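You operate a simulated robot arm through the tools that you are given. There is no shell and no other tool.

The job below is to be done with a simulated robot arm. You get a single attempt, and the scene is never put back.

TASK
Empty the big strainer into the caddy, reseat it and shut the lid.
Fine: the scraps go into the green liner, none on the top.

Only the result counts: the job must be done as asked and must still hold three seconds after the hand-in. Knocking over, shifting, dropping, spilling or breaking anything else fails it. A push-on lid holds only when it is set on centred and level and pressed home; a screw cap is set on level and turned clockwise until tight.

THE ROBOT
A 6-joint arm with a two-finger parallel gripper, fixed in place. Base frame: the origin is at the foot of the arm, x ahead of it, y to its left, z up; the work surface is at about z = 0.91. Readings come in m, degrees, newtons and seconds.
With the tool pointing down near the work surface it reaches from about 0.36 to 0.82 m from the base axis. Its first joint turns from -166.0 to 166.0 degrees. Payload 3.91 kg.
The TCP is the grasp point between the finger pads, 0.03 m short of the fingertips. In the tool frame z runs along the fingers and y along their closing line. The gripper opens to 0.11 m. The fingers are 0.02 m wide and 0.01 m thick; the gripper's body (0.048 by 0.112 m) begins 0.055 m behind the TCP.
Orientation is that of the tool frame in the base frame, as [roll, pitch, yaw] about the fixed x, y, z axes, in that order (R = Rz(yaw) Ry(pitch) Rx(roll)). With the fingers straight down and closing along the base's y, the tool's x points along the base's -x, its y along +y and its z along -z.

THE INTERFACE
- The arm moves only by the tool nudge_tool. Its argument "increments" is a list of rows, each a list of 3 entries, a list of its own where there are three numbers: the shift along the base's x, y, z in units of 50 mm (1.0 is 50 mm), then the turn, a rotation vector about the base's x, y, z in units of 4 degrees (1.0 is 4 degrees), then the gripper command, from -1 (fully open) to 1 (shut), values between in proportion. In form: [[[dx, dy, dz], [rx, ry, rz], gripper], ...]. A call has 1 to 20 rows; each row shifts and turns the commanded pose from where the row before left it. A call with a number of a shift or a turn outside -1 to 1 is refused whole. Each row takes 0.2 s and may step no farther than 0.05 m and 8.6 degrees from the row before; otherwise, or with a gripper value out of range, the whole call is refused. A pose out of reach is approached as far as the arm can. The call stops where the force on the tool passes 40 N (or 10 N more than at its start, if that is more) or the arm is blocked; 0.2 s more then pass. Each finger travels about 0.045 m/s and halts on what it meets, pressing with about 44 N; the grip force reading is that of the motor and also rises with nothing between the fingers. The clock runs only during rows and for 0.2 s after the last one: add rows that do not move to give the fingers time. The reply holds the time, the measured pose of the TCP, the force on the tool along the base axes, the opening and the grip force, in the units named above and with some noise, with the torque about the TCP (base axes, N m) and any sound that the robot's microphone picked up.
- Cameras (640 x 400 px; columns grow to the right, rows downward): "scene" is fixed at [0.2208, 0.4998, 1.7659]; the picture's right is [-0.73, -0.68, 0.00], its down [-0.51, 0.55, -0.66] and it looks along [0.45, -0.49, -0.75] (base axes); focal length 265 px, centre (320, 200). "wrist" rides on the gripper at [0.077, 0.007, -0.114] in the tool frame; the picture's right is [-0.09, 1.00, 0.00], its down [-0.80, -0.07, -0.59] and it looks along [-0.59, -0.05, 0.80] (tool axes); focal length 270 px, centre (320, 200). There is no depth. A picture from a camera that has moved, and an enlarged one, comes with that camera's place and axes in the base frame and with its lens.
- snapshot(camera): a new picture of that camera. The clock stands still meanwhile.
- slide_trunk(by): slides the trunk up (or, below 0, down) by that many m; the arm rides with it, the base frame stays. It gives what a move gives, with no picture.
- zoom(camera, box): a new picture of the part [left, top, right, bottom] of that camera's present view, enlarged. The clock stands still meanwhile.
- hand_in(): hands the job in; it is judged then, once.

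Nothing tells you positions but the pictures and the camera data. Unless the task says otherwise, let go and move clear before handing in.

The tools are called after ">>>" as name(argument=value, ...) on one line, values as JSON. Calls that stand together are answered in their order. nudge_tool: Moves the arm, as the interface text tells. Its arguments: {"type":"object","properties":{"increments":{"type":"array","items":{"type":"array"}}},"required":["increments"]} The other tools are called the same way: slide_trunk (by) slides the trunk up or down; snapshot (camera) takes a picture; zoom (camera, box) takes an enlarged picture of a part of a camera's view; hand_in () hands the job in.

At the start:

```text
t: 0.0
tool_pos: [0.4296, -0.0107, 1.4182]
tool_rot: [179.9, 0.1, 179.8]
wrist_force: [-0.1, -0.2, 0.0]
moment: [0.0, 0.01, 0.01]
finger_gap: 0.11
finger_force: 0.0
trunk travel left (down, up): [-0.575, 0.035]
```

scene: 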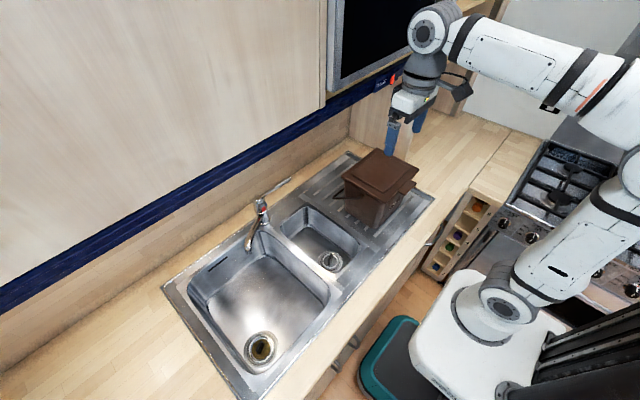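
wrist: 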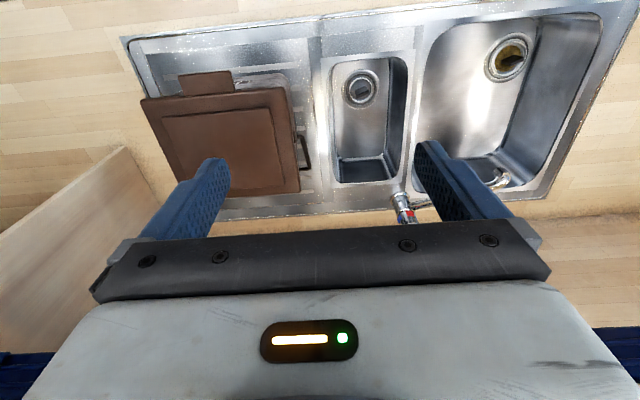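

I see a steel sink with a big and a small bowl, each with a strainer, and a brown lidded caddy standing on the drainer. I'll look closer at each before moving.

>>> zoom(camera="scene", box=[320, 130, 440, 240])

>>> zoom(camera="scene", box=[220, 310, 300, 380])

>>> zoom(camera="wrist", box=[110, 50, 330, 220])

>>> zoom(camera="wrist", box=[420, 0, 620, 130])

```text
3.64 times, centred on (380, 185) of scene
camera zoom: at [0.2208, 0.4998, 1.7659], right [-0.73, -0.68, 0.0], down [-0.51, 0.55, -0.66], along [0.45, -0.49, -0.75], focal length 964 px, centre (102, 254)
```

zoom: 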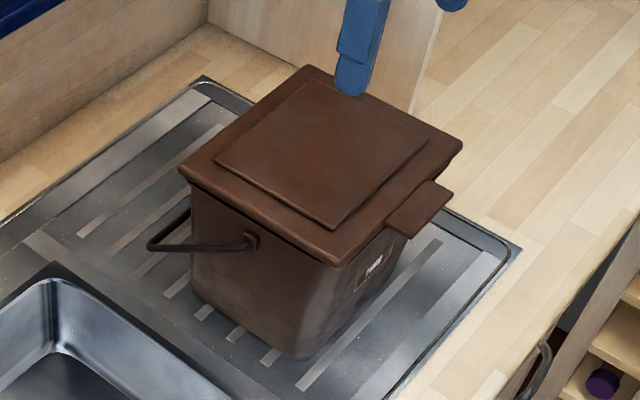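

```text
5.71 times, centred on (260, 345) of scene
camera zoom: at [0.2208, 0.4998, 1.7659], right [-0.73, -0.68, 0.0], down [-0.51, 0.55, -0.66], along [0.45, -0.49, -0.75], focal length 1515 px, centre (663, -629)
```

zoom: 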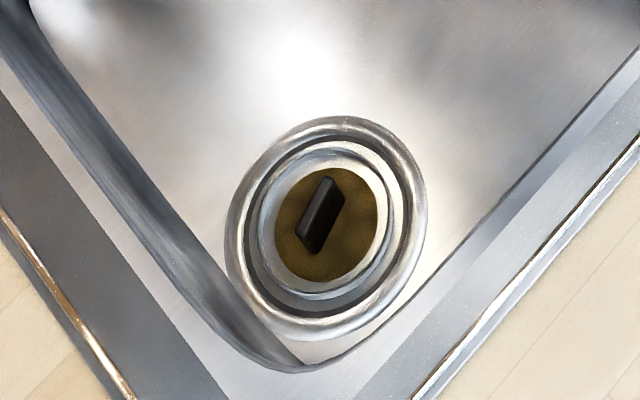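

```text
2.35 times, centred on (220, 135) of wrist
camera zoom: at [0.3521, -0.0041, 1.532], right [0.09, 1.0, 0.0], down [0.8, -0.07, 0.59], along [0.59, -0.05, -0.8], focal length 636 px, centre (555, 353)
```

zoom: 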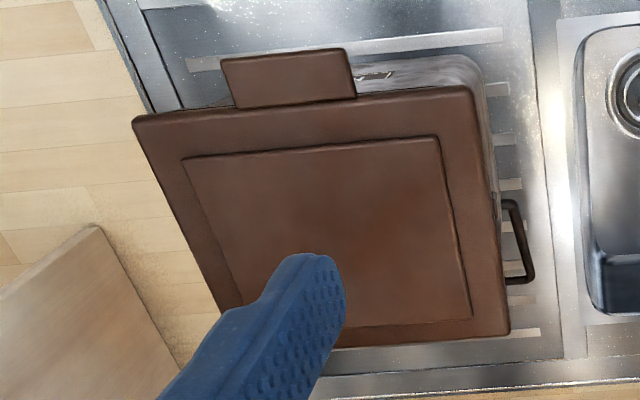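

```text
3.08 times, centred on (520, 65) of wrist
camera zoom: at [0.3521, -0.0041, 1.532], right [0.09, 1.0, 0.0], down [0.8, -0.07, 0.59], along [0.59, -0.05, -0.8], focal length 832 px, centre (-295, 615)
```

zoom: 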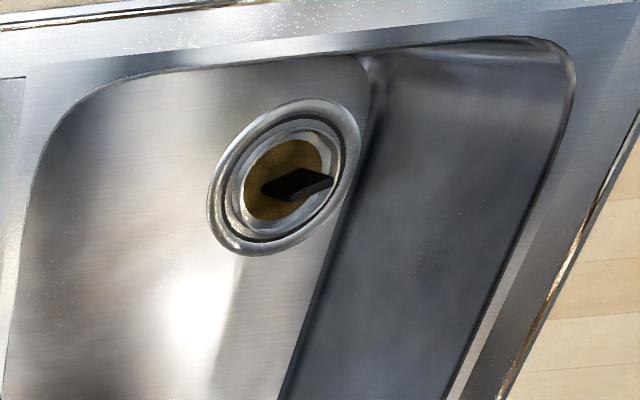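

The caddy's lid has a front tab facing the robot (lid about x 0.45–0.64, y -0.29 to -0.07, z ≈ 1.10). The big strainer sits at about (0.515, 0.47, 0.755). I'll yaw the wrist 90° and move over the sink for a closer look at the strainer.

>>> nudge_tool(increments=[[[0.08, 0.14, -0.1], [0, 0, 1], -1], [[0.08, 0.14, -0.1], [0, 0, 1], -1], [[0.08, 0.14, -0.1], [0, 0, 1], -1], [[0.08, 0.14, -0.1], [0, 0, 1], -1], [[0.08, 0.14, -0.1], [0, 0, 1], -1], [[0.08, 0.14, -0.1], [0, 0, 1], -1], [[0.08, 0.14, -0.1], [0, 0, 1], -1], [[0.08, 0.14, -0.1], [0, 0, 1], -1], [[0.08, 0.14, -0.1], [0, 0, 1], -1], [[0.08, 0.14, -0.1], [0, 0, 1], -1], [[0.08, 0.14, -0.1], [0, 0, 1], -1], [[0.08, 0.14, -0.1], [0, 0, 1], -1], [[0.08, 0.14, -0.1], [0, 0, 1], -1], [[0.08, 0.14, -0.1], [0, 0, 1], -1], [[0.08, 0.14, -0.1], [0, 0, 1], -1], [[0.08, 0.14, -0.1], [0, 0, 1], -1], [[0.08, 0.14, -0.1], [0, 0, 1], -1], [[0.08, 0.14, -0.1], [0, 0, 1], -1], [[0.08, 0.14, -0.1], [0, 0, 1], -1], [[0.08, 0.14, -0.1], [0, 0, 1], -1]])

```text
t: 4.2
tool_pos: [0.5092, 0.1286, 1.3186]
tool_rot: [-179.9, 0.0, -100.0]
wrist_force: [-0.5, -0.7, -0.2]
moment: [-0.03, -0.02, -0.01]
finger_gap: 0.1103
finger_force: 0.0
trunk travel left (down, up): [-0.575, 0.035]
```

The arm followed well; I'll finish the turn to a 90° yaw and look at the strainer.

>>> nudge_tool(increments=[[[0.0, 0.2, -0.4], [0, 0, 1], -1], [[0.0, 0.2, -0.4], [0, 0, 1], -1], [[0, 0.2, -0.4], [0, 0, 0.5], -1], [[0, 0, 0], [0, 0, 0], -1]])

>>> snapshot(camera="wrist")

>>> snapshot(camera="scene")

```text
t: 5.2
tool_pos: [0.5089, 0.1597, 1.2613]
tool_rot: [180.0, 0.1, -90.1]
wrist_force: [-1.2, -0.2, 0.4]
moment: [-0.01, -0.02, -0.03]
finger_gap: 0.1102
finger_force: 0.0
trunk travel left (down, up): [-0.575, 0.035]
```

```text
taken
camera wrist: at [0.5017, 0.0817, 1.3743], right [-1.0, 0.09, 0.0], down [0.07, 0.8, 0.59], along [0.05, 0.59, -0.8], focal length 270 px, centre (320, 200)
```

wrist: 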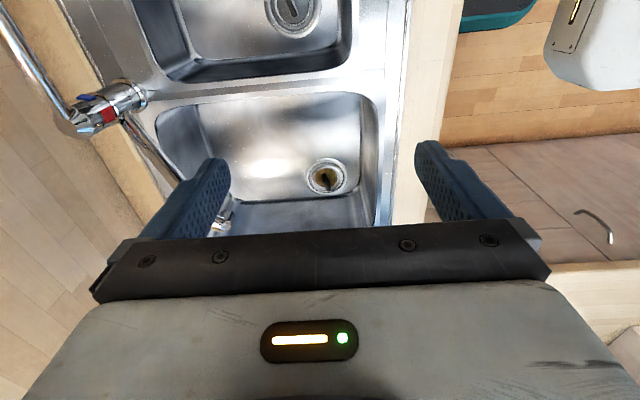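

```text
taken
```

scene: 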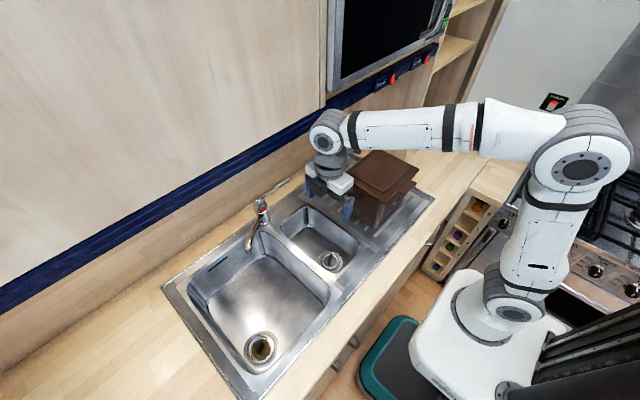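

>>> zoom(camera="wrist", box=[270, 130, 390, 205])

>>> zoom(camera="wrist", box=[140, 80, 460, 240])

```text
5.33 times, centred on (330, 168) of wrist
camera zoom: at [0.5017, 0.0817, 1.3743], right [-1.0, 0.09, 0.0], down [0.07, 0.8, 0.59], along [0.05, 0.59, -0.8], focal length 1442 px, centre (267, 373)
```

zoom: 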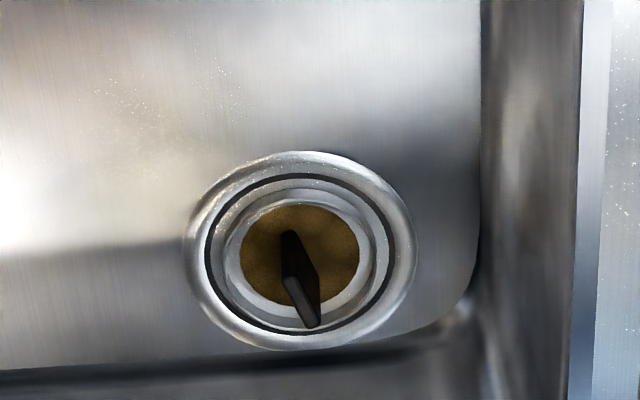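

```text
2.00 times, centred on (300, 160) of wrist
camera zoom: at [0.5017, 0.0817, 1.3743], right [-1.0, 0.09, 0.0], down [0.07, 0.8, 0.59], along [0.05, 0.59, -0.8], focal length 541 px, centre (360, 280)
```

zoom: 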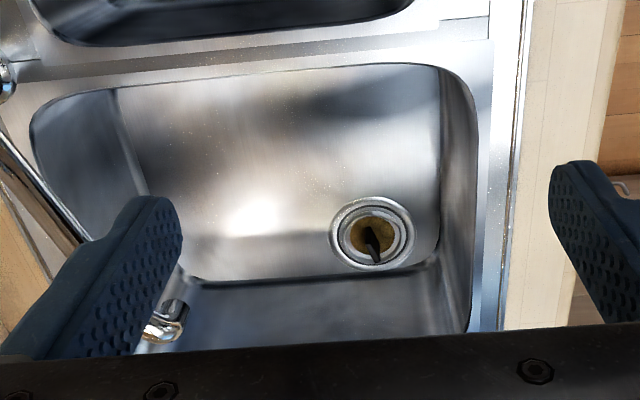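

The bar handle seems to stand above the brown scraps and run roughly along y. I'll go closer, keeping clear of the tap spout (tip ≈ 0.673, 0.336, 1.063).

>>> nudge_tool(increments=[[[0.02, 0.45, -0.6], [0, 0, 0], -1], [[0.02, 0.45, -0.6], [0, 0, 0], -1], [[0.02, 0.45, -0.6], [0, 0, 0], -1], [[0.02, 0.45, -0.6], [0, 0, 0], -1], [[0.02, 0.45, -0.6], [0, 0, 0], -1], [[0.02, 0.45, -0.6], [0, 0, 0], -1], [[0.02, 0.45, -0.6], [0, 0, 0], -1], [[0, 0, 0], [0, 0, 0], -1]])

>>> snapshot(camera="wrist")

>>> zoom(camera="wrist", box=[230, 100, 430, 225])

>>> snapshot(camera="scene")

```text
t: 7.0
tool_pos: [0.5169, 0.3185, 1.049]
tool_rot: [180.0, 0.0, -90.1]
wrist_force: [-0.7, -0.2, 0.6]
moment: [0.01, 0.01, 0.02]
finger_gap: 0.1098
finger_force: 0.1
trunk travel left (down, up): [-0.575, 0.035]
```

```text
taken
camera wrist: at [0.5105, 0.2412, 1.1629], right [-1.0, 0.09, 0.0], down [0.07, 0.8, 0.6], along [0.05, 0.59, -0.8], focal length 270 px, centre (320, 200)
```

wrist: 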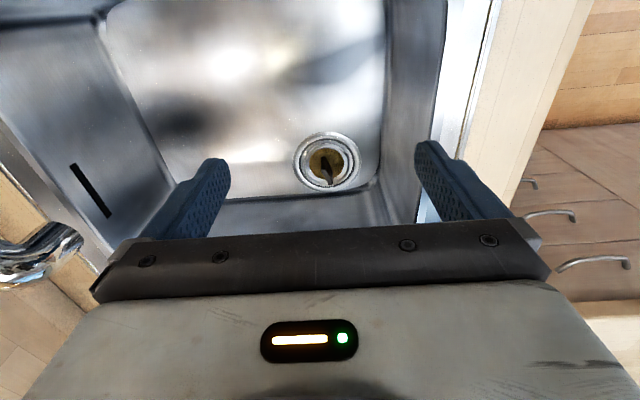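

```text
3.20 times, centred on (330, 162) of wrist
camera zoom: at [0.5105, 0.2412, 1.1629], right [-1.0, 0.09, 0.0], down [0.07, 0.8, 0.6], along [0.05, 0.59, -0.8], focal length 865 px, centre (288, 320)
```

zoom: 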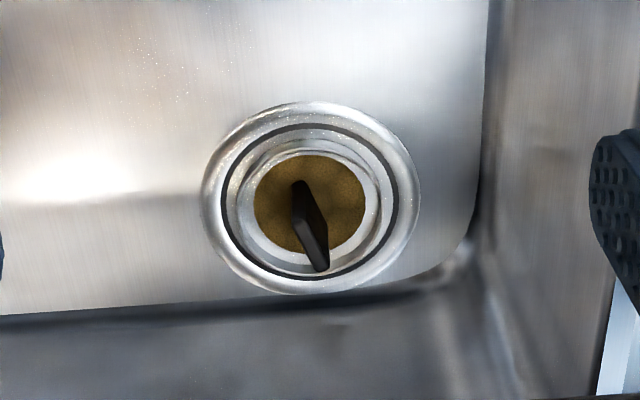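

```text
taken
```

scene: 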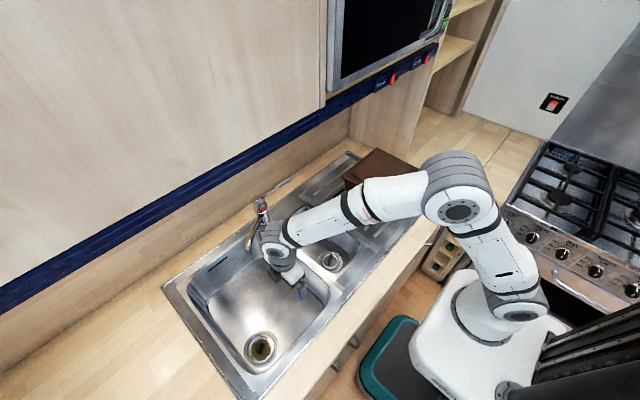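

>>> zoom(camera="wrist", box=[291, 128, 363, 194])

>>> zoom(camera="scene", box=[240, 325, 282, 367])

```text
6.06 times, centred on (327, 161) of wrist
camera zoom: at [0.5105, 0.2412, 1.1629], right [-1.0, 0.09, 0.0], down [0.07, 0.8, 0.6], along [0.05, 0.59, -0.8], focal length 1638 px, centre (278, 436)
```

zoom: 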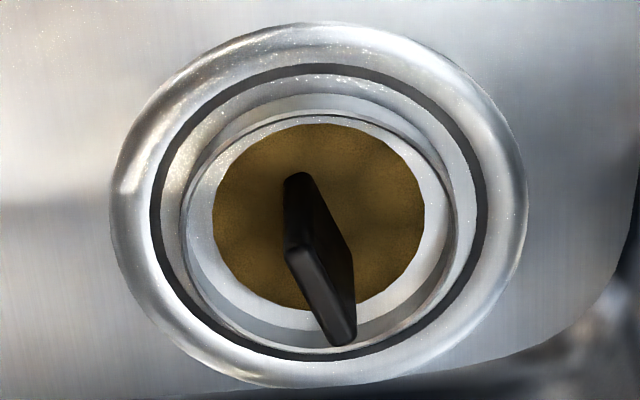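

```text
9.52 times, centred on (261, 346) of scene
camera zoom: at [0.2208, 0.4998, 1.7659], right [-0.73, -0.68, 0.0], down [-0.51, 0.55, -0.66], along [0.45, -0.49, -0.75], focal length 2526 px, centre (882, -1190)
```

zoom: 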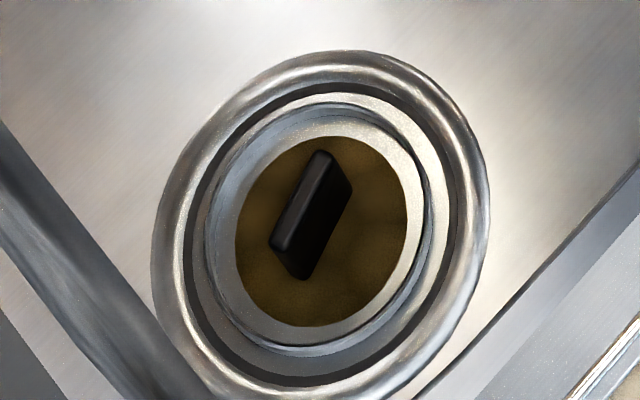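

The strainer ring is at about (0.519, 0.471, 0.738). Its bar handle tops out near z 0.785 and is turned about 20° from y. Before touching it I need to understand the caddy lid, so I'll rise and look at the lid from behind for a hinge.

>>> nudge_tool(increments=[[[0, 0, 1], [0, 0, 1], -1], [[0, 0, 1], [0, 0, 1], -1], [[0, 0, 1], [0, 0, 1], -1], [[0, 0, 1], [0, 0, 1], -1], [[0, 0, 1], [0, 0, 1], -1], [[0, 0, 1], [0, 0, 1], -1], [[0.26, -0.71, -0.05], [0, 0, 1], -1], [[0.26, -0.71, -0.05], [0, 0, 1], -1], [[0.26, -0.71, -0.05], [0, 0, 1], -1], [[0.26, -0.71, -0.05], [0, 0, 1], -1], [[0.26, -0.71, -0.05], [0, 0, 1], -1], [[0.26, -0.71, -0.05], [0, 0, 1], -1], [[0.26, -0.71, -0.05], [0, 0, 1], -1], [[0.26, -0.71, -0.05], [0, 0, 1], -1], [[0.26, -0.71, -0.05], [0, 0, 1], -1], [[0.26, -0.71, -0.05], [0, 0, 1], -1], [[0.26, -0.71, -0.05], [0, 0, 1], -1], [[0.26, -0.71, -0.05], [0, 0, 1], -1], [[0.26, -0.71, -0.05], [0, 0, 1], -1], [[0.26, -0.71, -0.05], [0, 0, 1], -1]])

>>> snapshot(camera="wrist")

>>> snapshot(camera="scene")

```text
t: 9.0
tool_pos: [0.5392, 0.2285, 1.3441]
tool_rot: [-179.9, 0.3, -55.2]
wrist_force: [-28.2, 5.4, -0.9]
moment: [0.06, -2.84, -0.67]
finger_gap: 0.107
finger_force: 0.1
trunk travel left (down, up): [-0.575, 0.035]
stopped in row 9: the force on the tool passed its limit at 74 N (the readings are from after the stop); the commanded pose is now the measured one
```

```text
taken
camera wrist: at [0.5779, 0.1607, 1.4583], right [-0.87, -0.5, 0.0], down [-0.4, 0.7, 0.6], along [-0.3, 0.52, -0.8], focal length 270 px, centre (320, 200)
```

wrist: 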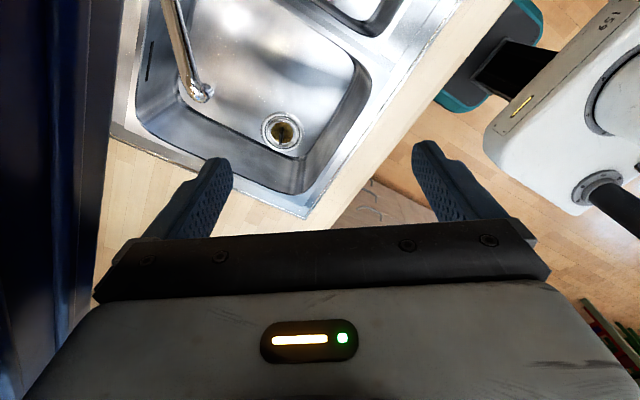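

```text
taken
```

scene: 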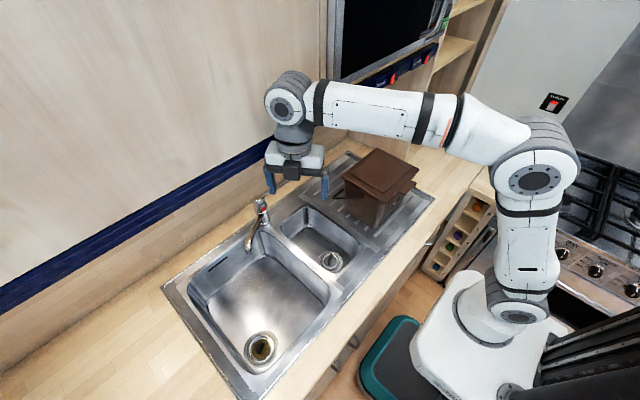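

I hit something at roughly x ≈ 0.61, z ≈ 1.44: an overhead cabinet front with a dark blue lower band. I'll back away toward the robot and lower the hand, then measure where that cabinet is before going on.

>>> nudge_tool(increments=[[[-0.5, 0, 0], [0, 0, 0], -1], [[-0.8, 0, 0], [0, 0, 0], -1], [[-0.8, 0, 0], [0, 0, 0], -1], [[0, 0, 0], [0, 0, 0], -1]])

>>> snapshot(camera="wrist")

>>> zoom(camera="scene", box=[250, 0, 500, 160])

```text
t: 10.0
tool_pos: [0.4428, 0.2253, 1.3408]
tool_rot: [179.8, 0.5, -55.3]
wrist_force: [-0.2, -0.4, -0.4]
moment: [-0.02, 0.02, 0.01]
finger_gap: 0.11
finger_force: 0.0
trunk travel left (down, up): [-0.575, 0.035]
```

```text
taken
camera wrist: at [0.4815, 0.1571, 1.4542], right [-0.87, -0.49, 0.0], down [-0.39, 0.7, 0.6], along [-0.3, 0.52, -0.8], focal length 270 px, centre (320, 200)
```

wrist: 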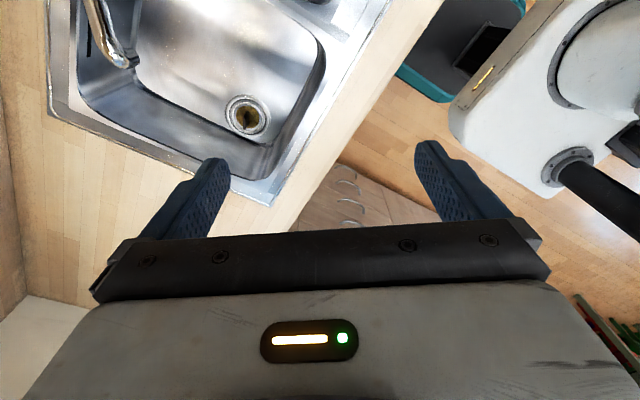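

```text
2.50 times, centred on (375, 80) of scene
camera zoom: at [0.2208, 0.4998, 1.7659], right [-0.73, -0.68, 0.0], down [-0.51, 0.55, -0.66], along [0.45, -0.49, -0.75], focal length 663 px, centre (182, 500)
```

zoom: 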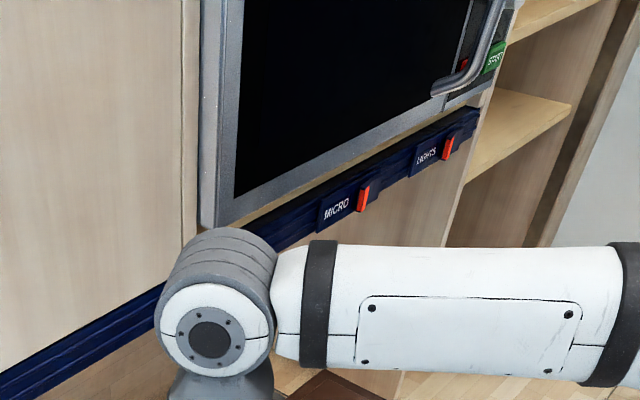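

The dark blue band belongs to an overhead cabinet: front around x ≈ 0.62, underside around z ≈ 1.365. I'll stay well in front of and below it. Next I'll turn back to yaw 180 in front of the caddy to study the lid tab.

>>> nudge_tool(increments=[[[-0.04, -0.41, -0.02], [0, 0, -1], -1], [[-0.04, -0.41, -0.02], [0, 0, -1], -1], [[-0.04, -0.41, -0.02], [0, 0, -1], -1], [[-0.04, -0.41, -0.02], [0, 0, -1], -1], [[-0.04, -0.41, -0.02], [0, 0, -1], -1], [[-0.04, -0.41, -0.02], [0, 0, -1], -1], [[-0.04, -0.41, -0.02], [0, 0, -1], -1], [[-0.04, -0.41, -0.02], [0, 0, -1], -1], [[-0.04, -0.41, -0.02], [0, 0, -1], -1], [[-0.04, -0.41, -0.02], [0, 0, -1], -1], [[-0.04, -0.41, -0.02], [0, 0, -1], -1], [[-0.04, -0.41, -0.02], [0, 0, -1], -1], [[-0.04, -0.41, -0.02], [0, 0, -1], -1], [[-0.04, -0.41, -0.02], [0, 0, -1], -1], [[-0.04, -0.41, -0.02], [0, 0, -1], -1], [[-0.04, -0.41, -0.02], [0, 0, -1], -1], [[-0.04, -0.41, -0.02], [0, 0, -1], -1], [[-0.04, -0.41, -0.02], [0, 0, -1], -1], [[-0.04, -0.41, -0.02], [0, 0, -1], -1], [[-0.04, -0.41, -0.02], [0, 0, -1], -1]])

>>> nudge_tool(increments=[[[0, 0, 0], [0, 0, -1], -1], [[0, 0, 0], [0, 0, -1], -1], [[0, 0, 0], [0, 0, -1], -1], [[0, 0, 0], [0, 0, -1], -1], [[0, 0, 0], [0, 0, -1], -1], [[0, 0, 0], [0, 0, -1], -1], [[0, 0, 0], [0, 0, -1], -1], [[0, 0, 0], [0, 0, -1], -1], [[0, 0, 0], [0, 0, -1], -1], [[0, 0, 0], [0, 0, -1], -1], [[0, 0, 0], [0, 0, -1], -1], [[0, 0, 0], [0, 0, -0.2], -1], [[0, 0, 0], [0, 0, 0], -1]])

>>> snapshot(camera="wrist")

>>> snapshot(camera="scene")

```text
t: 14.2
tool_pos: [0.4018, -0.1858, 1.3207]
tool_rot: [180.0, 0.4, -135.4]
wrist_force: [-0.5, -0.1, 0.0]
moment: [-0.02, -0.01, -0.05]
finger_gap: 0.1099
finger_force: 0.0
trunk travel left (down, up): [-0.575, 0.035]
```

```text
t: 17.0
tool_pos: [0.4016, -0.185, 1.3213]
tool_rot: [180.0, 0.4, 179.8]
wrist_force: [0.6, 0.6, -1.0]
moment: [0.02, -0.02, 0.03]
finger_gap: 0.1101
finger_force: 0.0
trunk travel left (down, up): [-0.575, 0.035]
```

```text
taken
camera wrist: at [0.3243, -0.1788, 1.4354], right [0.09, 1.0, 0.0], down [0.8, -0.07, 0.6], along [0.6, -0.05, -0.8], focal length 270 px, centre (320, 200)
```

wrist: 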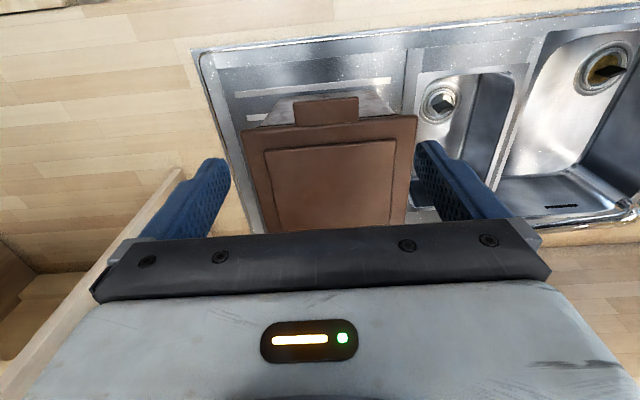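

```text
taken
```

scene: 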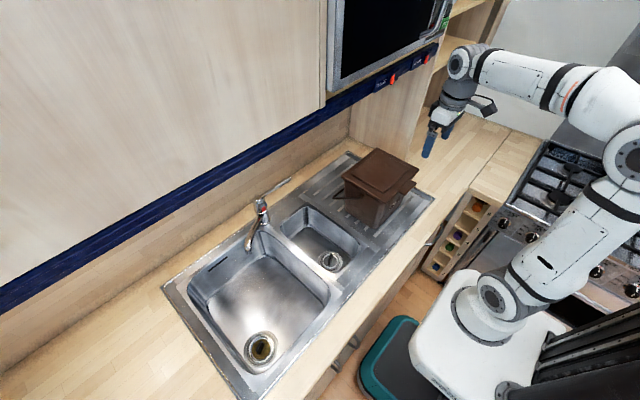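

>>> nudge_tool(increments=[[[-0.06, 0, -0.24], [0, -1, 0], -1], [[-0.06, 0, -0.24], [0, -1, 0], -1], [[-0.06, 0, -0.24], [0, -1, 0], -1], [[-0.06, 0, -0.24], [0, -1, 0], -1], [[-0.06, 0, -0.24], [0, -1, 0], -1], [[-0.06, 0, -0.24], [0, -1, 0], -1], [[-0.06, 0, -0.24], [0, -1, 0], -1], [[-0.06, 0, -0.24], [0, -1, 0], -1], [[-0.06, 0, -0.24], [0, -1, 0], -1], [[-0.06, 0, -0.24], [0, -1, 0], -1], [[0, 0, 0], [0, 0, 0], -1]])

>>> snapshot(camera="wrist")

>>> snapshot(camera="scene")

```text
t: 19.4
tool_pos: [0.3723, -0.1848, 1.2011]
tool_rot: [179.9, 40.4, 179.9]
wrist_force: [0.0, -0.3, -0.3]
moment: [0.0, 0.03, -0.01]
finger_gap: 0.1101
finger_force: 0.0
trunk travel left (down, up): [-0.575, 0.035]
```

```text
taken
camera wrist: at [0.2398, -0.1782, 1.2386], right [0.07, 1.0, 0.06], down [0.22, -0.07, 0.97], along [0.97, -0.05, -0.23], focal length 270 px, centre (320, 200)
```

wrist: 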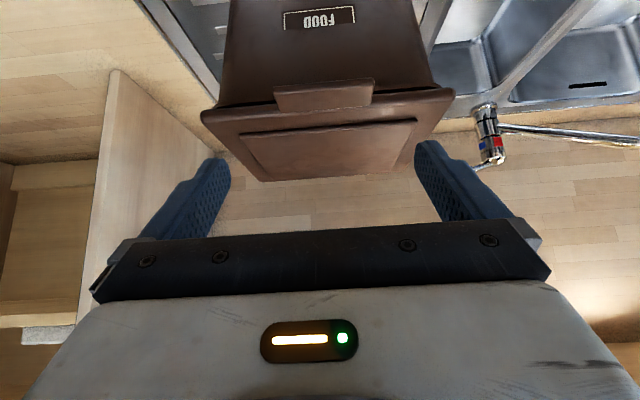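

```text
taken
```

scene: 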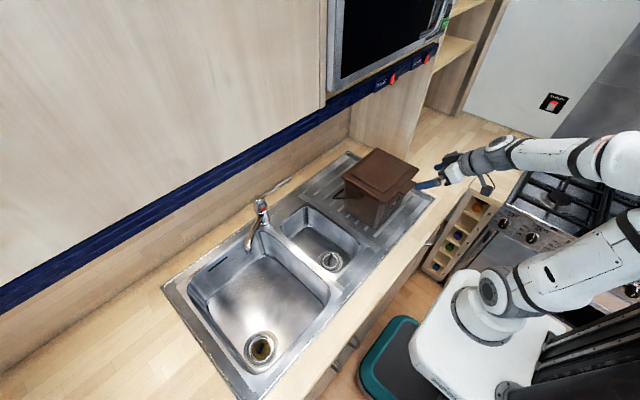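

>>> zoom(camera="wrist", box=[190, 50, 470, 190])

>>> zoom(camera="wrist", box=[260, 70, 390, 140])

>>> zoom(camera="scene", box=[330, 140, 450, 215])

```text
2.29 times, centred on (330, 120) of wrist
camera zoom: at [0.2398, -0.1782, 1.2386], right [0.07, 1.0, 0.06], down [0.22, -0.07, 0.97], along [0.97, -0.05, -0.23], focal length 618 px, centre (297, 383)
```

zoom: 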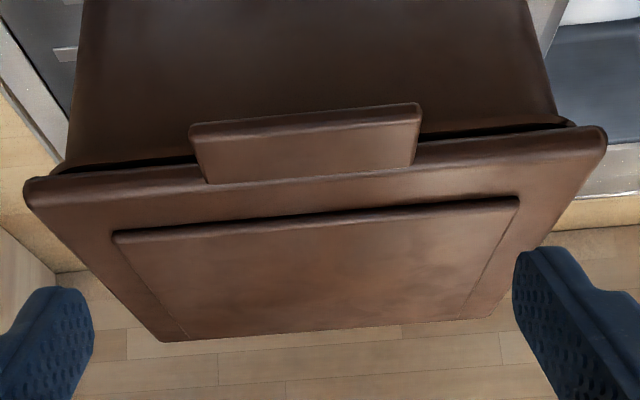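

```text
4.92 times, centred on (325, 105) of wrist
camera zoom: at [0.2398, -0.1782, 1.2386], right [0.07, 1.0, 0.06], down [0.22, -0.07, 0.97], along [0.97, -0.05, -0.23], focal length 1331 px, centre (295, 668)
```

zoom: 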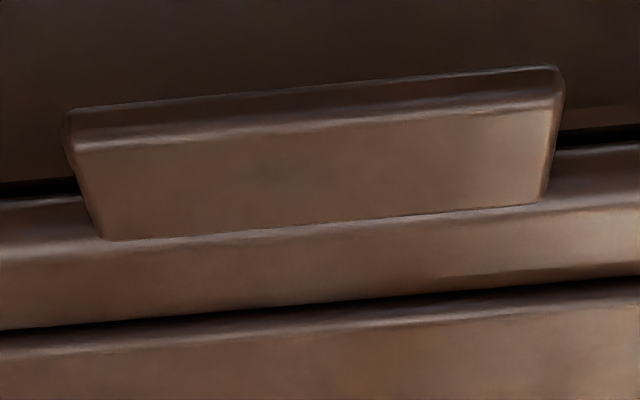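

```text
5.33 times, centred on (390, 178) of scene
camera zoom: at [0.2208, 0.4998, 1.7659], right [-0.73, -0.68, 0.0], down [-0.51, 0.55, -0.66], along [0.45, -0.49, -0.75], focal length 1414 px, centre (-53, 320)
```

zoom: 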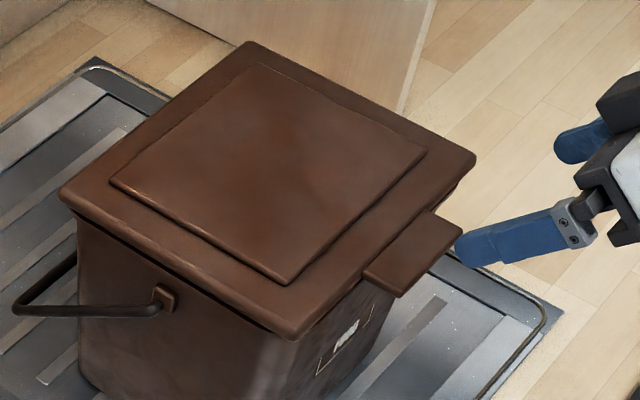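

The lid tab is about 75 mm wide (y -0.218 to -0.142), front edge x ≈ 0.4225, z ≈ 1.101–1.109, lid front at x ≈ 0.45, with the hinge presumably at the back, x ≈ 0.64. My plan is to level the tool to point along +x, hook the nearly closed fingers under the tab and swing the lid up from below.

>>> nudge_tool(increments=[[[-0.03, 0.01, -0.18], [0, -1, 0], 0.45], [[-0.03, 0.01, -0.18], [0, -1, 0], 0.45], [[-0.03, 0.01, -0.18], [0, -1, 0], 0.45], [[-0.03, 0.01, -0.18], [0, -1, 0], 0.45], [[-0.03, 0.01, -0.18], [0, -1, 0], 0.45], [[-0.03, 0.01, -0.18], [0, -1, 0], 0.45], [[-0.03, 0.01, -0.18], [0, -1, 0], 0.45], [[-0.03, 0.01, -0.18], [0, -1, 0], 0.45], [[-0.03, 0.01, -0.18], [0, -1, 0], 0.45], [[-0.03, 0.01, -0.18], [0, -1, 0], 0.45], [[-0.03, 0.0, -0.18], [0, -1, 0], 0.45], [[-0.03, 0, -0.18], [0, -1, 0], 0.45], [[0, 0, 0], [0, -0.4, 0], 0.45], [[0, 0, 0], [0, 0, 0], 0.45]])

>>> snapshot(camera="wrist")

>>> snapshot(camera="scene")

```text
t: 22.4
tool_pos: [0.4053, -0.2583, 1.1357]
tool_rot: [118.4, 89.7, 118.4]
wrist_force: [0.7, -0.6, -0.5]
moment: [0.01, 0.0, -0.02]
finger_gap: 0.0302
finger_force: 0.1
out of reach, approached as far as the arm can: row 3, 4, 5, 6, 7, 8, 9, 10, 11
trunk travel left (down, up): [-0.575, 0.035]
```

```text
taken
camera wrist: at [0.2911, -0.2512, 1.0575], right [0.0, 1.0, 0.09], down [-0.59, -0.08, 0.8], along [0.81, -0.05, 0.59], focal length 270 px, centre (320, 200)
```

wrist: 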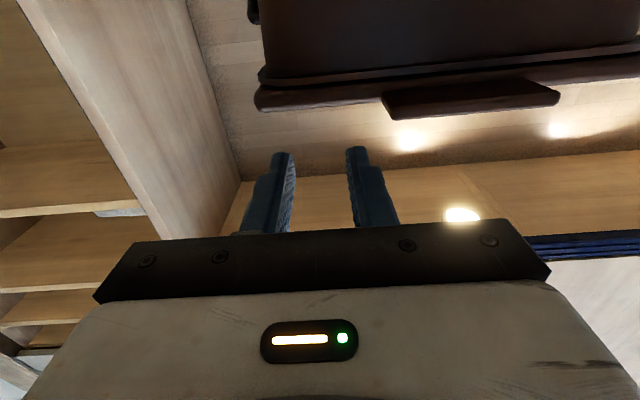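

```text
taken
```

scene: 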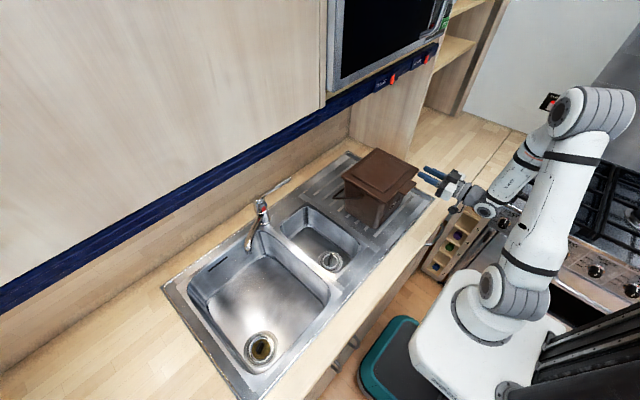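

With the tool level the arm could not get close enough to the caddy's centreline, because the wrist was folded too near the column. I'll rise a little and lower the trunk, which should free up that pose.

>>> nudge_tool(increments=[[[-0.1, 0, 0.8], [0, 0, 0], 0.45], [[0, 0, 0.8], [0, 0, 0], 0.45], [[0, 0, 0.8], [0, 0, 0], 0.45], [[0, 0, 0.8], [0, 0, 0], 0.45], [[0, 0, 0], [0, 0, 0], 0.45]])

```text
t: 23.6
tool_pos: [0.4036, -0.2607, 1.292]
tool_rot: [125.3, 89.9, 125.4]
wrist_force: [0.3, -0.1, 0.0]
moment: [0.02, 0.01, -0.05]
finger_gap: 0.0304
finger_force: 0.3
out of reach, approached as far as the arm can: row 1
trunk travel left (down, up): [-0.575, 0.035]
```

>>> slide_trunk(by=-0.12)

>>> nudge_tool(increments=[[[-0.3, 0.3, 0.6], [0, 0, 0], 0.45], [[-0.3, 0.3, 0.6], [0, 0, 0], 0.45], [[0, 0.3, 0.6], [0, 0, 0], 0.45], [[0, 0.3, 0.6], [0, 0, 0], 0.45], [[0, 0, 0], [0, 0, 0], 0.45]])

>>> snapshot(camera="scene")

```text
t: 25.1
tool_pos: [0.4024, -0.2598, 1.1716]
tool_rot: [122.1, 89.9, 122.1]
wrist_force: [-0.5, -0.1, -0.5]
moment: [0.0, 0.02, -0.01]
finger_gap: 0.0302
finger_force: 0.1
trunk travel left (down, up): [-0.455, 0.155]
```

```text
t: 26.3
tool_pos: [0.3701, -0.2014, 1.2882]
tool_rot: [125.9, 90.0, 126.0]
wrist_force: [-0.1, 0.0, 0.0]
moment: [0.0, -0.03, -0.03]
finger_gap: 0.0302
finger_force: 0.1
trunk travel left (down, up): [-0.455, 0.155]
```

```text
taken
```

scene: 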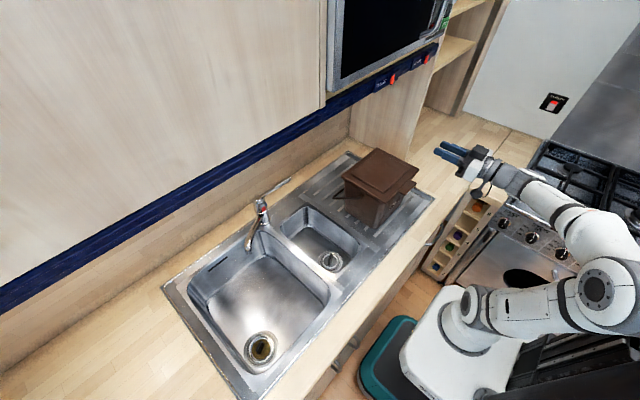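

>>> slide_trunk(by=-0.1)

>>> snapshot(camera="scene")

>>> snapshot(camera="wrist")

```text
t: 27.6
tool_pos: [0.37, -0.2022, 1.1886]
tool_rot: [122.6, 90.0, 122.7]
wrist_force: [-0.3, 0.8, 1.0]
moment: [0.0, 0.03, 0.01]
finger_gap: 0.0304
finger_force: 0.0
trunk travel left (down, up): [-0.355, 0.255]
```

```text
taken
```

scene: 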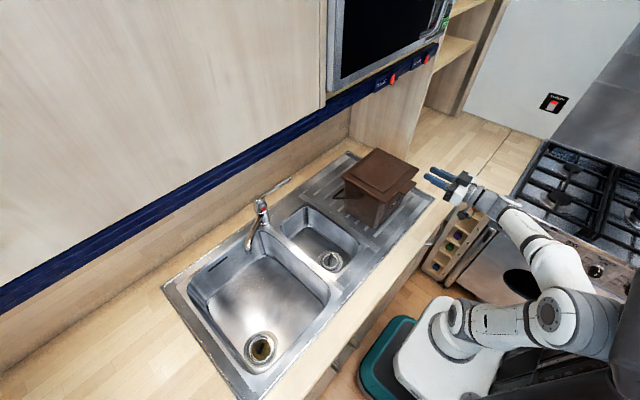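

```text
taken
camera wrist: at [0.2549, -0.1949, 1.1113], right [0.0, 1.0, 0.09], down [-0.59, -0.07, 0.8], along [0.8, -0.05, 0.59], focal length 270 px, centre (320, 200)
```

wrist: 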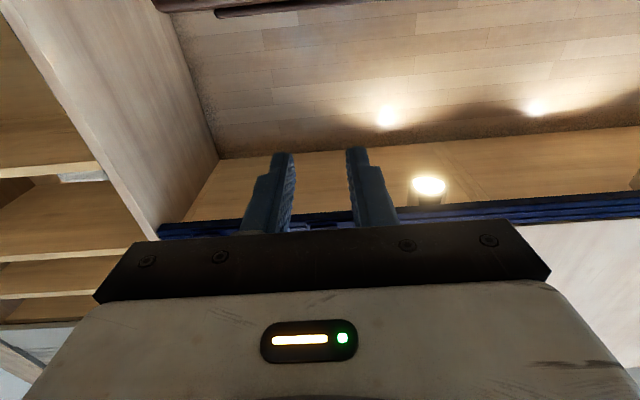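

The cabinet's underside is about z ≈ 1.39 with its front at x ≈ 0.60, so a lid swung upright (top ≈ 1.32) fits beneath it. I'll lower the trunk a bit more to bring the fingers to the height just under the tab.

>>> slide_trunk(by=-0.1)

>>> nudge_tool(increments=[[[0.1, 0.22, 0], [0, 0, 0], 0.45], [[0.1, 0.22, 0], [0, 0, 0], 0.45], [[0, 0, 0], [0, 0, 0], 0.45]])

>>> snapshot(camera="wrist")

>>> zoom(camera="scene", box=[330, 140, 490, 240])

```text
t: 28.9
tool_pos: [0.3698, -0.2012, 1.089]
tool_rot: [124.5, 89.9, 124.6]
wrist_force: [0.0, 0.3, 0.1]
moment: [-0.04, 0.02, -0.01]
finger_gap: 0.0303
finger_force: 0.1
trunk travel left (down, up): [-0.255, 0.355]
```

```text
t: 29.7
tool_pos: [0.3833, -0.1877, 1.0784]
tool_rot: [122.5, 88.1, 122.4]
wrist_force: [0.4, -0.9, -0.2]
moment: [0.03, 0.0, 0.01]
finger_gap: 0.0303
finger_force: 0.1
trunk travel left (down, up): [-0.255, 0.355]
```

```text
taken
camera wrist: at [0.2668, -0.1785, 1.0026], right [0.01, 0.99, 0.12], down [-0.58, -0.09, 0.81], along [0.81, -0.07, 0.58], focal length 270 px, centre (320, 200)
```

wrist: 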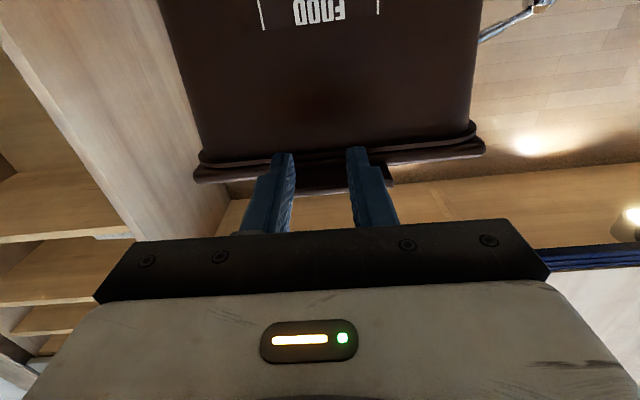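

```text
4.00 times, centred on (410, 190) of scene
camera zoom: at [0.2208, 0.4998, 1.7659], right [-0.73, -0.68, 0.0], down [-0.51, 0.55, -0.66], along [0.45, -0.49, -0.75], focal length 1061 px, centre (-40, 240)
```

zoom: 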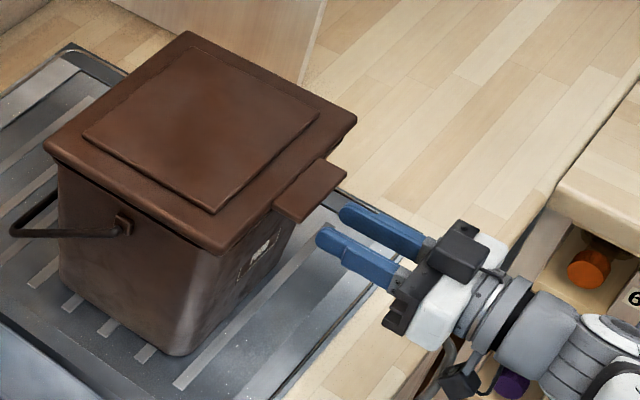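

>>> nudge_tool(increments=[[[0, 0, 0], [0, 0, 0], 0.45], [[0, 0, 0], [0, 0, 0], 0.45], [[0, 0, 0], [0, 0, 0], 0.45]])

```text
t: 30.5
tool_pos: [0.3833, -0.1872, 1.0767]
tool_rot: [122.6, 87.9, 122.5]
wrist_force: [-0.6, 0.4, 0.1]
moment: [0.02, 0.0, -0.01]
finger_gap: 0.0302
finger_force: 0.0
trunk travel left (down, up): [-0.255, 0.355]
```

>>> nudge_tool(increments=[[[0, 0.08, 0.1], [0, -0.25, 0], 0.45], [[0, 0.08, 0.1], [0, -0.25, 0], 0.45], [[0, 0, 0], [0, 0, 0], 0.45]])

```text
t: 31.3
tool_pos: [0.3856, -0.1858, 1.08]
tool_rot: [86.4, 87.2, 85.7]
wrist_force: [1.0, -0.4, 0.5]
moment: [0.01, 0.02, 0.02]
finger_gap: 0.0302
finger_force: 0.1
trunk travel left (down, up): [-0.255, 0.355]
```

The fingers are level and y ≈ -0.186 lies within the tab's width, which is good enough. I'll slide the tips in under the tab without touching.

>>> nudge_tool(increments=[[[0.15, 0, 0], [0, 0, 0], 0.45], [[0.15, 0, 0], [0, 0, 0], 0.45], [[0.15, 0, 0], [0, 0, 0], 0.45], [[0, 0, 0], [0, 0, 0], 0.45]])

>>> snapshot(camera="wrist")

>>> zoom(camera="scene", box=[330, 140, 490, 240])

```text
t: 32.3
tool_pos: [0.4058, -0.172, 1.0952]
tool_rot: [24.1, 88.5, 24.2]
wrist_force: [-0.6, 1.1, 0.2]
moment: [0.02, 0.01, -0.03]
finger_gap: 0.0303
finger_force: 0.1
trunk travel left (down, up): [-0.255, 0.355]
```

```text
taken
camera wrist: at [0.2931, -0.165, 1.0149], right [-0.01, 0.99, 0.1], down [-0.61, -0.08, 0.78], along [0.79, -0.06, 0.61], focal length 270 px, centre (320, 200)
```

wrist: 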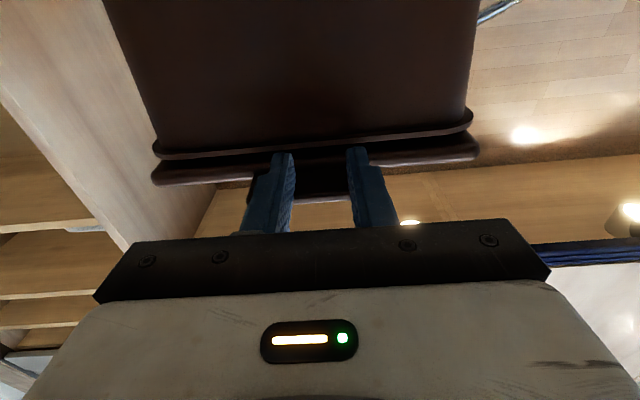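

```text
4.00 times, centred on (410, 190) of scene
camera zoom: at [0.2208, 0.4998, 1.7659], right [-0.73, -0.68, 0.0], down [-0.51, 0.55, -0.66], along [0.45, -0.49, -0.75], focal length 1061 px, centre (-40, 240)
```

zoom: 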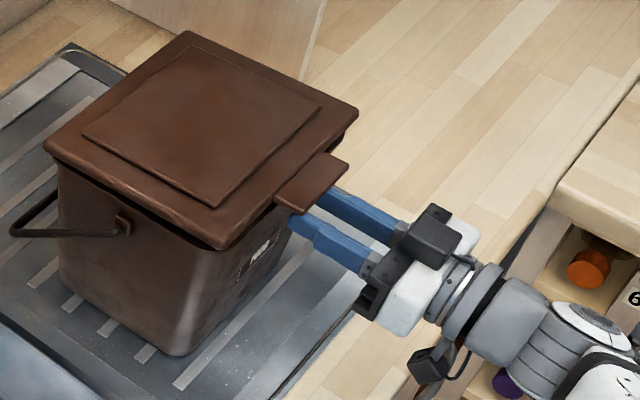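

The lid's front edge has just begun to lift with hardly any force while the back edge stayed put, so it is hinged at the back. I'll continue along an arc around the hinge in small steps.

>>> nudge_tool(increments=[[[0.08, 0, 0.26], [0, 0, 0], 0.45], [[0.08, 0, 0.26], [0, 0, 0], 0.45], [[0.09, 0, 0.34], [0, 0, 0], 0.45], [[0.09, 0, 0.34], [0, 0, 0], 0.45], [[0, 0, 0], [0, 0, 0], 0.45]])

>>> zoom(camera="scene", box=[330, 120, 490, 220])

>>> snapshot(camera="wrist")

```text
t: 33.5
tool_pos: [0.422, -0.1768, 1.1539]
tool_rot: [39.2, 88.5, 39.2]
wrist_force: [-0.7, -0.3, 0.5]
moment: [-0.02, -0.01, -0.03]
finger_gap: 0.03
finger_force: 0.2
trunk travel left (down, up): [-0.255, 0.355]
```

```text
4.00 times, centred on (410, 170) of scene
camera zoom: at [0.2208, 0.4998, 1.7659], right [-0.73, -0.68, 0.0], down [-0.51, 0.55, -0.66], along [0.45, -0.49, -0.75], focal length 1061 px, centre (-40, 320)
```

zoom: 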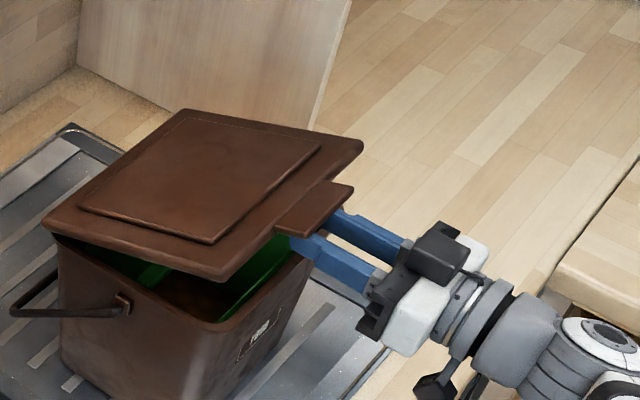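

```text
taken
camera wrist: at [0.3097, -0.1688, 1.0735], right [0.0, 0.99, 0.1], down [-0.61, -0.08, 0.79], along [0.79, -0.06, 0.61], focal length 270 px, centre (320, 200)
```

wrist: 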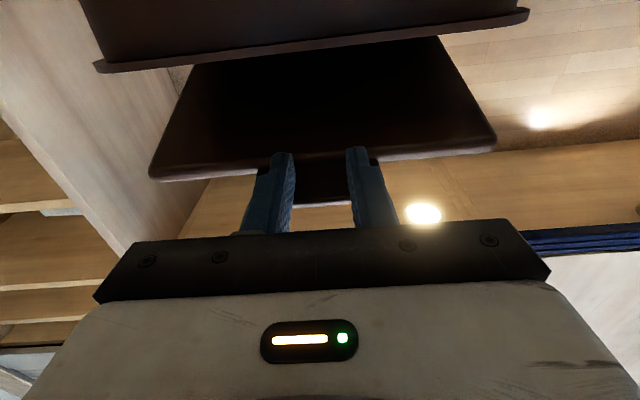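

The lid is swinging up well and the green liner shows inside. I'll continue the arc toward 50°.

>>> nudge_tool(increments=[[[0.15, 0, 0.325], [0, 0, 0], 0.45], [[0.15, 0, 0.325], [0, 0, 0], 0.45], [[0.205, 0, 0.29], [0, 0, 0], 0.45], [[0.205, 0, 0.29], [0, 0, 0], 0.45], [[0.25, 0, 0.25], [0, 0, 0], 0.45], [[0.25, 0, 0.25], [0, 0, 0], 0.45], [[0, 0, 0], [0, 0, 0], 0.45]])

>>> zoom(camera="scene", box=[330, 110, 490, 210])

>>> snapshot(camera="wrist")

```text
t: 35.1
tool_pos: [0.4816, -0.1703, 1.2453]
tool_rot: [1.1, 87.9, 1.4]
wrist_force: [0.6, -0.4, 0.4]
moment: [0.02, 0.01, -0.03]
finger_gap: 0.0302
finger_force: 0.1
trunk travel left (down, up): [-0.255, 0.355]
```

```text
4.00 times, centred on (410, 160) of scene
camera zoom: at [0.2208, 0.4998, 1.7659], right [-0.73, -0.68, 0.0], down [-0.51, 0.55, -0.66], along [0.45, -0.49, -0.75], focal length 1061 px, centre (-40, 360)
```

zoom: 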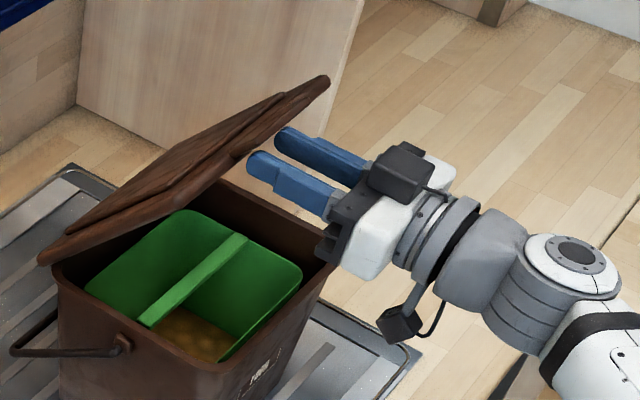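

```text
taken
camera wrist: at [0.3702, -0.164, 1.1643], right [-0.01, 1.0, 0.09], down [-0.62, -0.07, 0.78], along [0.78, -0.05, 0.62], focal length 270 px, centre (320, 200)
```

wrist: 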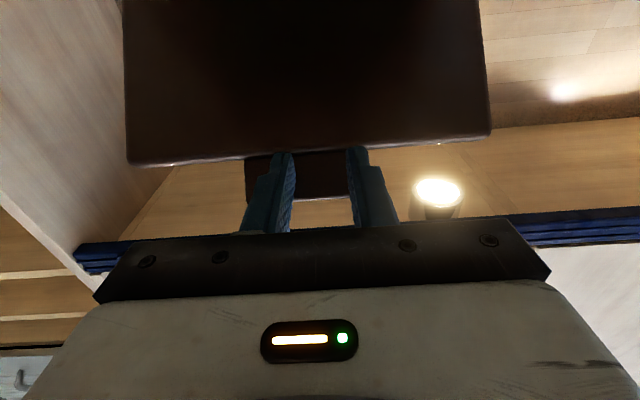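

I can see a green inner bin with a strut running across its middle along y. I'll continue lifting to about 80°.

>>> nudge_tool(increments=[[[0.29, 0, 0.205], [0, 0, 0], 0.45], [[0.29, 0, 0.205], [0, 0, 0], 0.45], [[0.32, 0, 0.15], [0, 0, 0], 0.45], [[0.32, 0, 0.15], [0, 0, 0], 0.45], [[0.34, 0, 0.09], [0, 0, 0], 0.45], [[0.34, 0, 0.09], [0, 0, 0], 0.45], [[0, 0, 0], [0, 0, 0], 0.45]])

>>> zoom(camera="scene", box=[320, 100, 480, 200])

>>> snapshot(camera="wrist")

```text
t: 36.7
tool_pos: [0.5742, -0.1729, 1.2906]
tool_rot: [1.5, 88.2, 1.5]
wrist_force: [-0.6, 0.4, -0.3]
moment: [0.02, 0.01, -0.01]
finger_gap: 0.0304
finger_force: 0.1
trunk travel left (down, up): [-0.255, 0.355]
```

```text
4.00 times, centred on (400, 150) of scene
camera zoom: at [0.2208, 0.4998, 1.7659], right [-0.73, -0.68, 0.0], down [-0.51, 0.55, -0.66], along [0.45, -0.49, -0.75], focal length 1061 px, centre (0, 400)
```

zoom: 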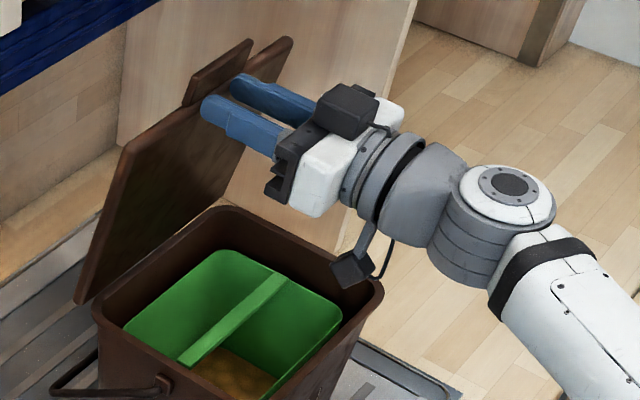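

```text
taken
camera wrist: at [0.4622, -0.1665, 1.2088], right [0.0, 1.0, 0.09], down [-0.62, -0.07, 0.78], along [0.78, -0.05, 0.62], focal length 270 px, centre (320, 200)
```

wrist: 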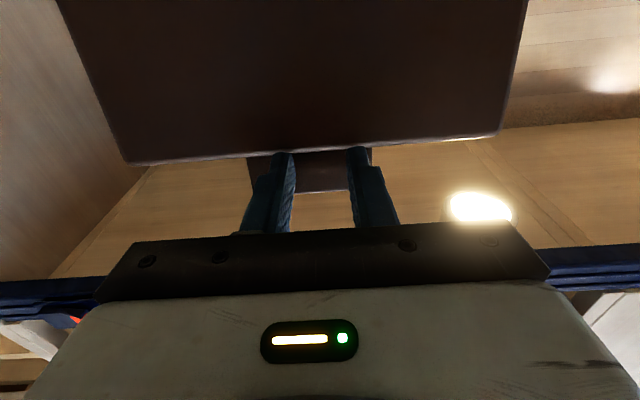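

>>> nudge_tool(increments=[[[0.35, 0, 0.03], [0, 0, 0], 0.45], [[0.35, 0, 0.03], [0, 0, 0], 0.45], [[0.2, 0, 0], [0, 0, 0], 0.45], [[0, 0, 0], [0, 0, 0], 0.45]])

>>> zoom(camera="scene", box=[320, 100, 480, 200])

>>> snapshot(camera="wrist")

```text
t: 37.7
tool_pos: [0.6196, -0.171, 1.294]
tool_rot: [1.8, 88.1, 2.0]
wrist_force: [-1.5, 1.1, 0.5]
moment: [0.02, 0.01, -0.01]
finger_gap: 0.0302
finger_force: 0.1
trunk travel left (down, up): [-0.255, 0.355]
```

```text
4.00 times, centred on (400, 150) of scene
camera zoom: at [0.2208, 0.4998, 1.7659], right [-0.73, -0.68, 0.0], down [-0.51, 0.55, -0.66], along [0.45, -0.49, -0.75], focal length 1061 px, centre (0, 400)
```

zoom: 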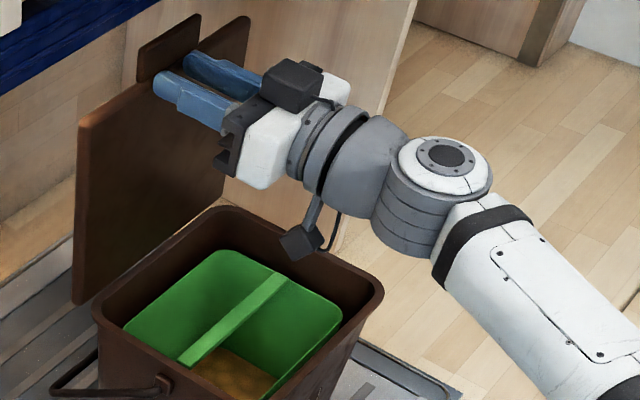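

```text
taken
camera wrist: at [0.5083, -0.1637, 1.2121], right [0.0, 1.0, 0.09], down [-0.62, -0.07, 0.78], along [0.78, -0.05, 0.62], focal length 270 px, centre (320, 200)
```

wrist: 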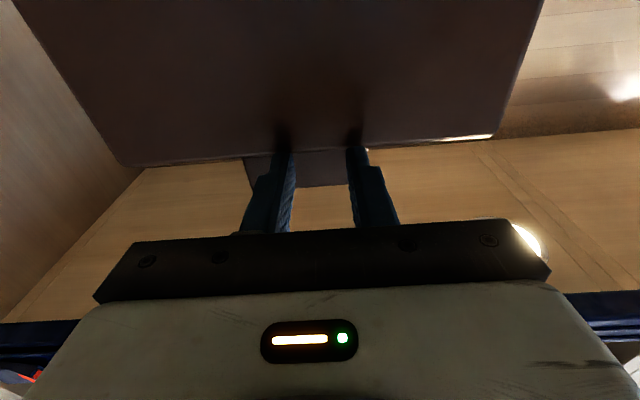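

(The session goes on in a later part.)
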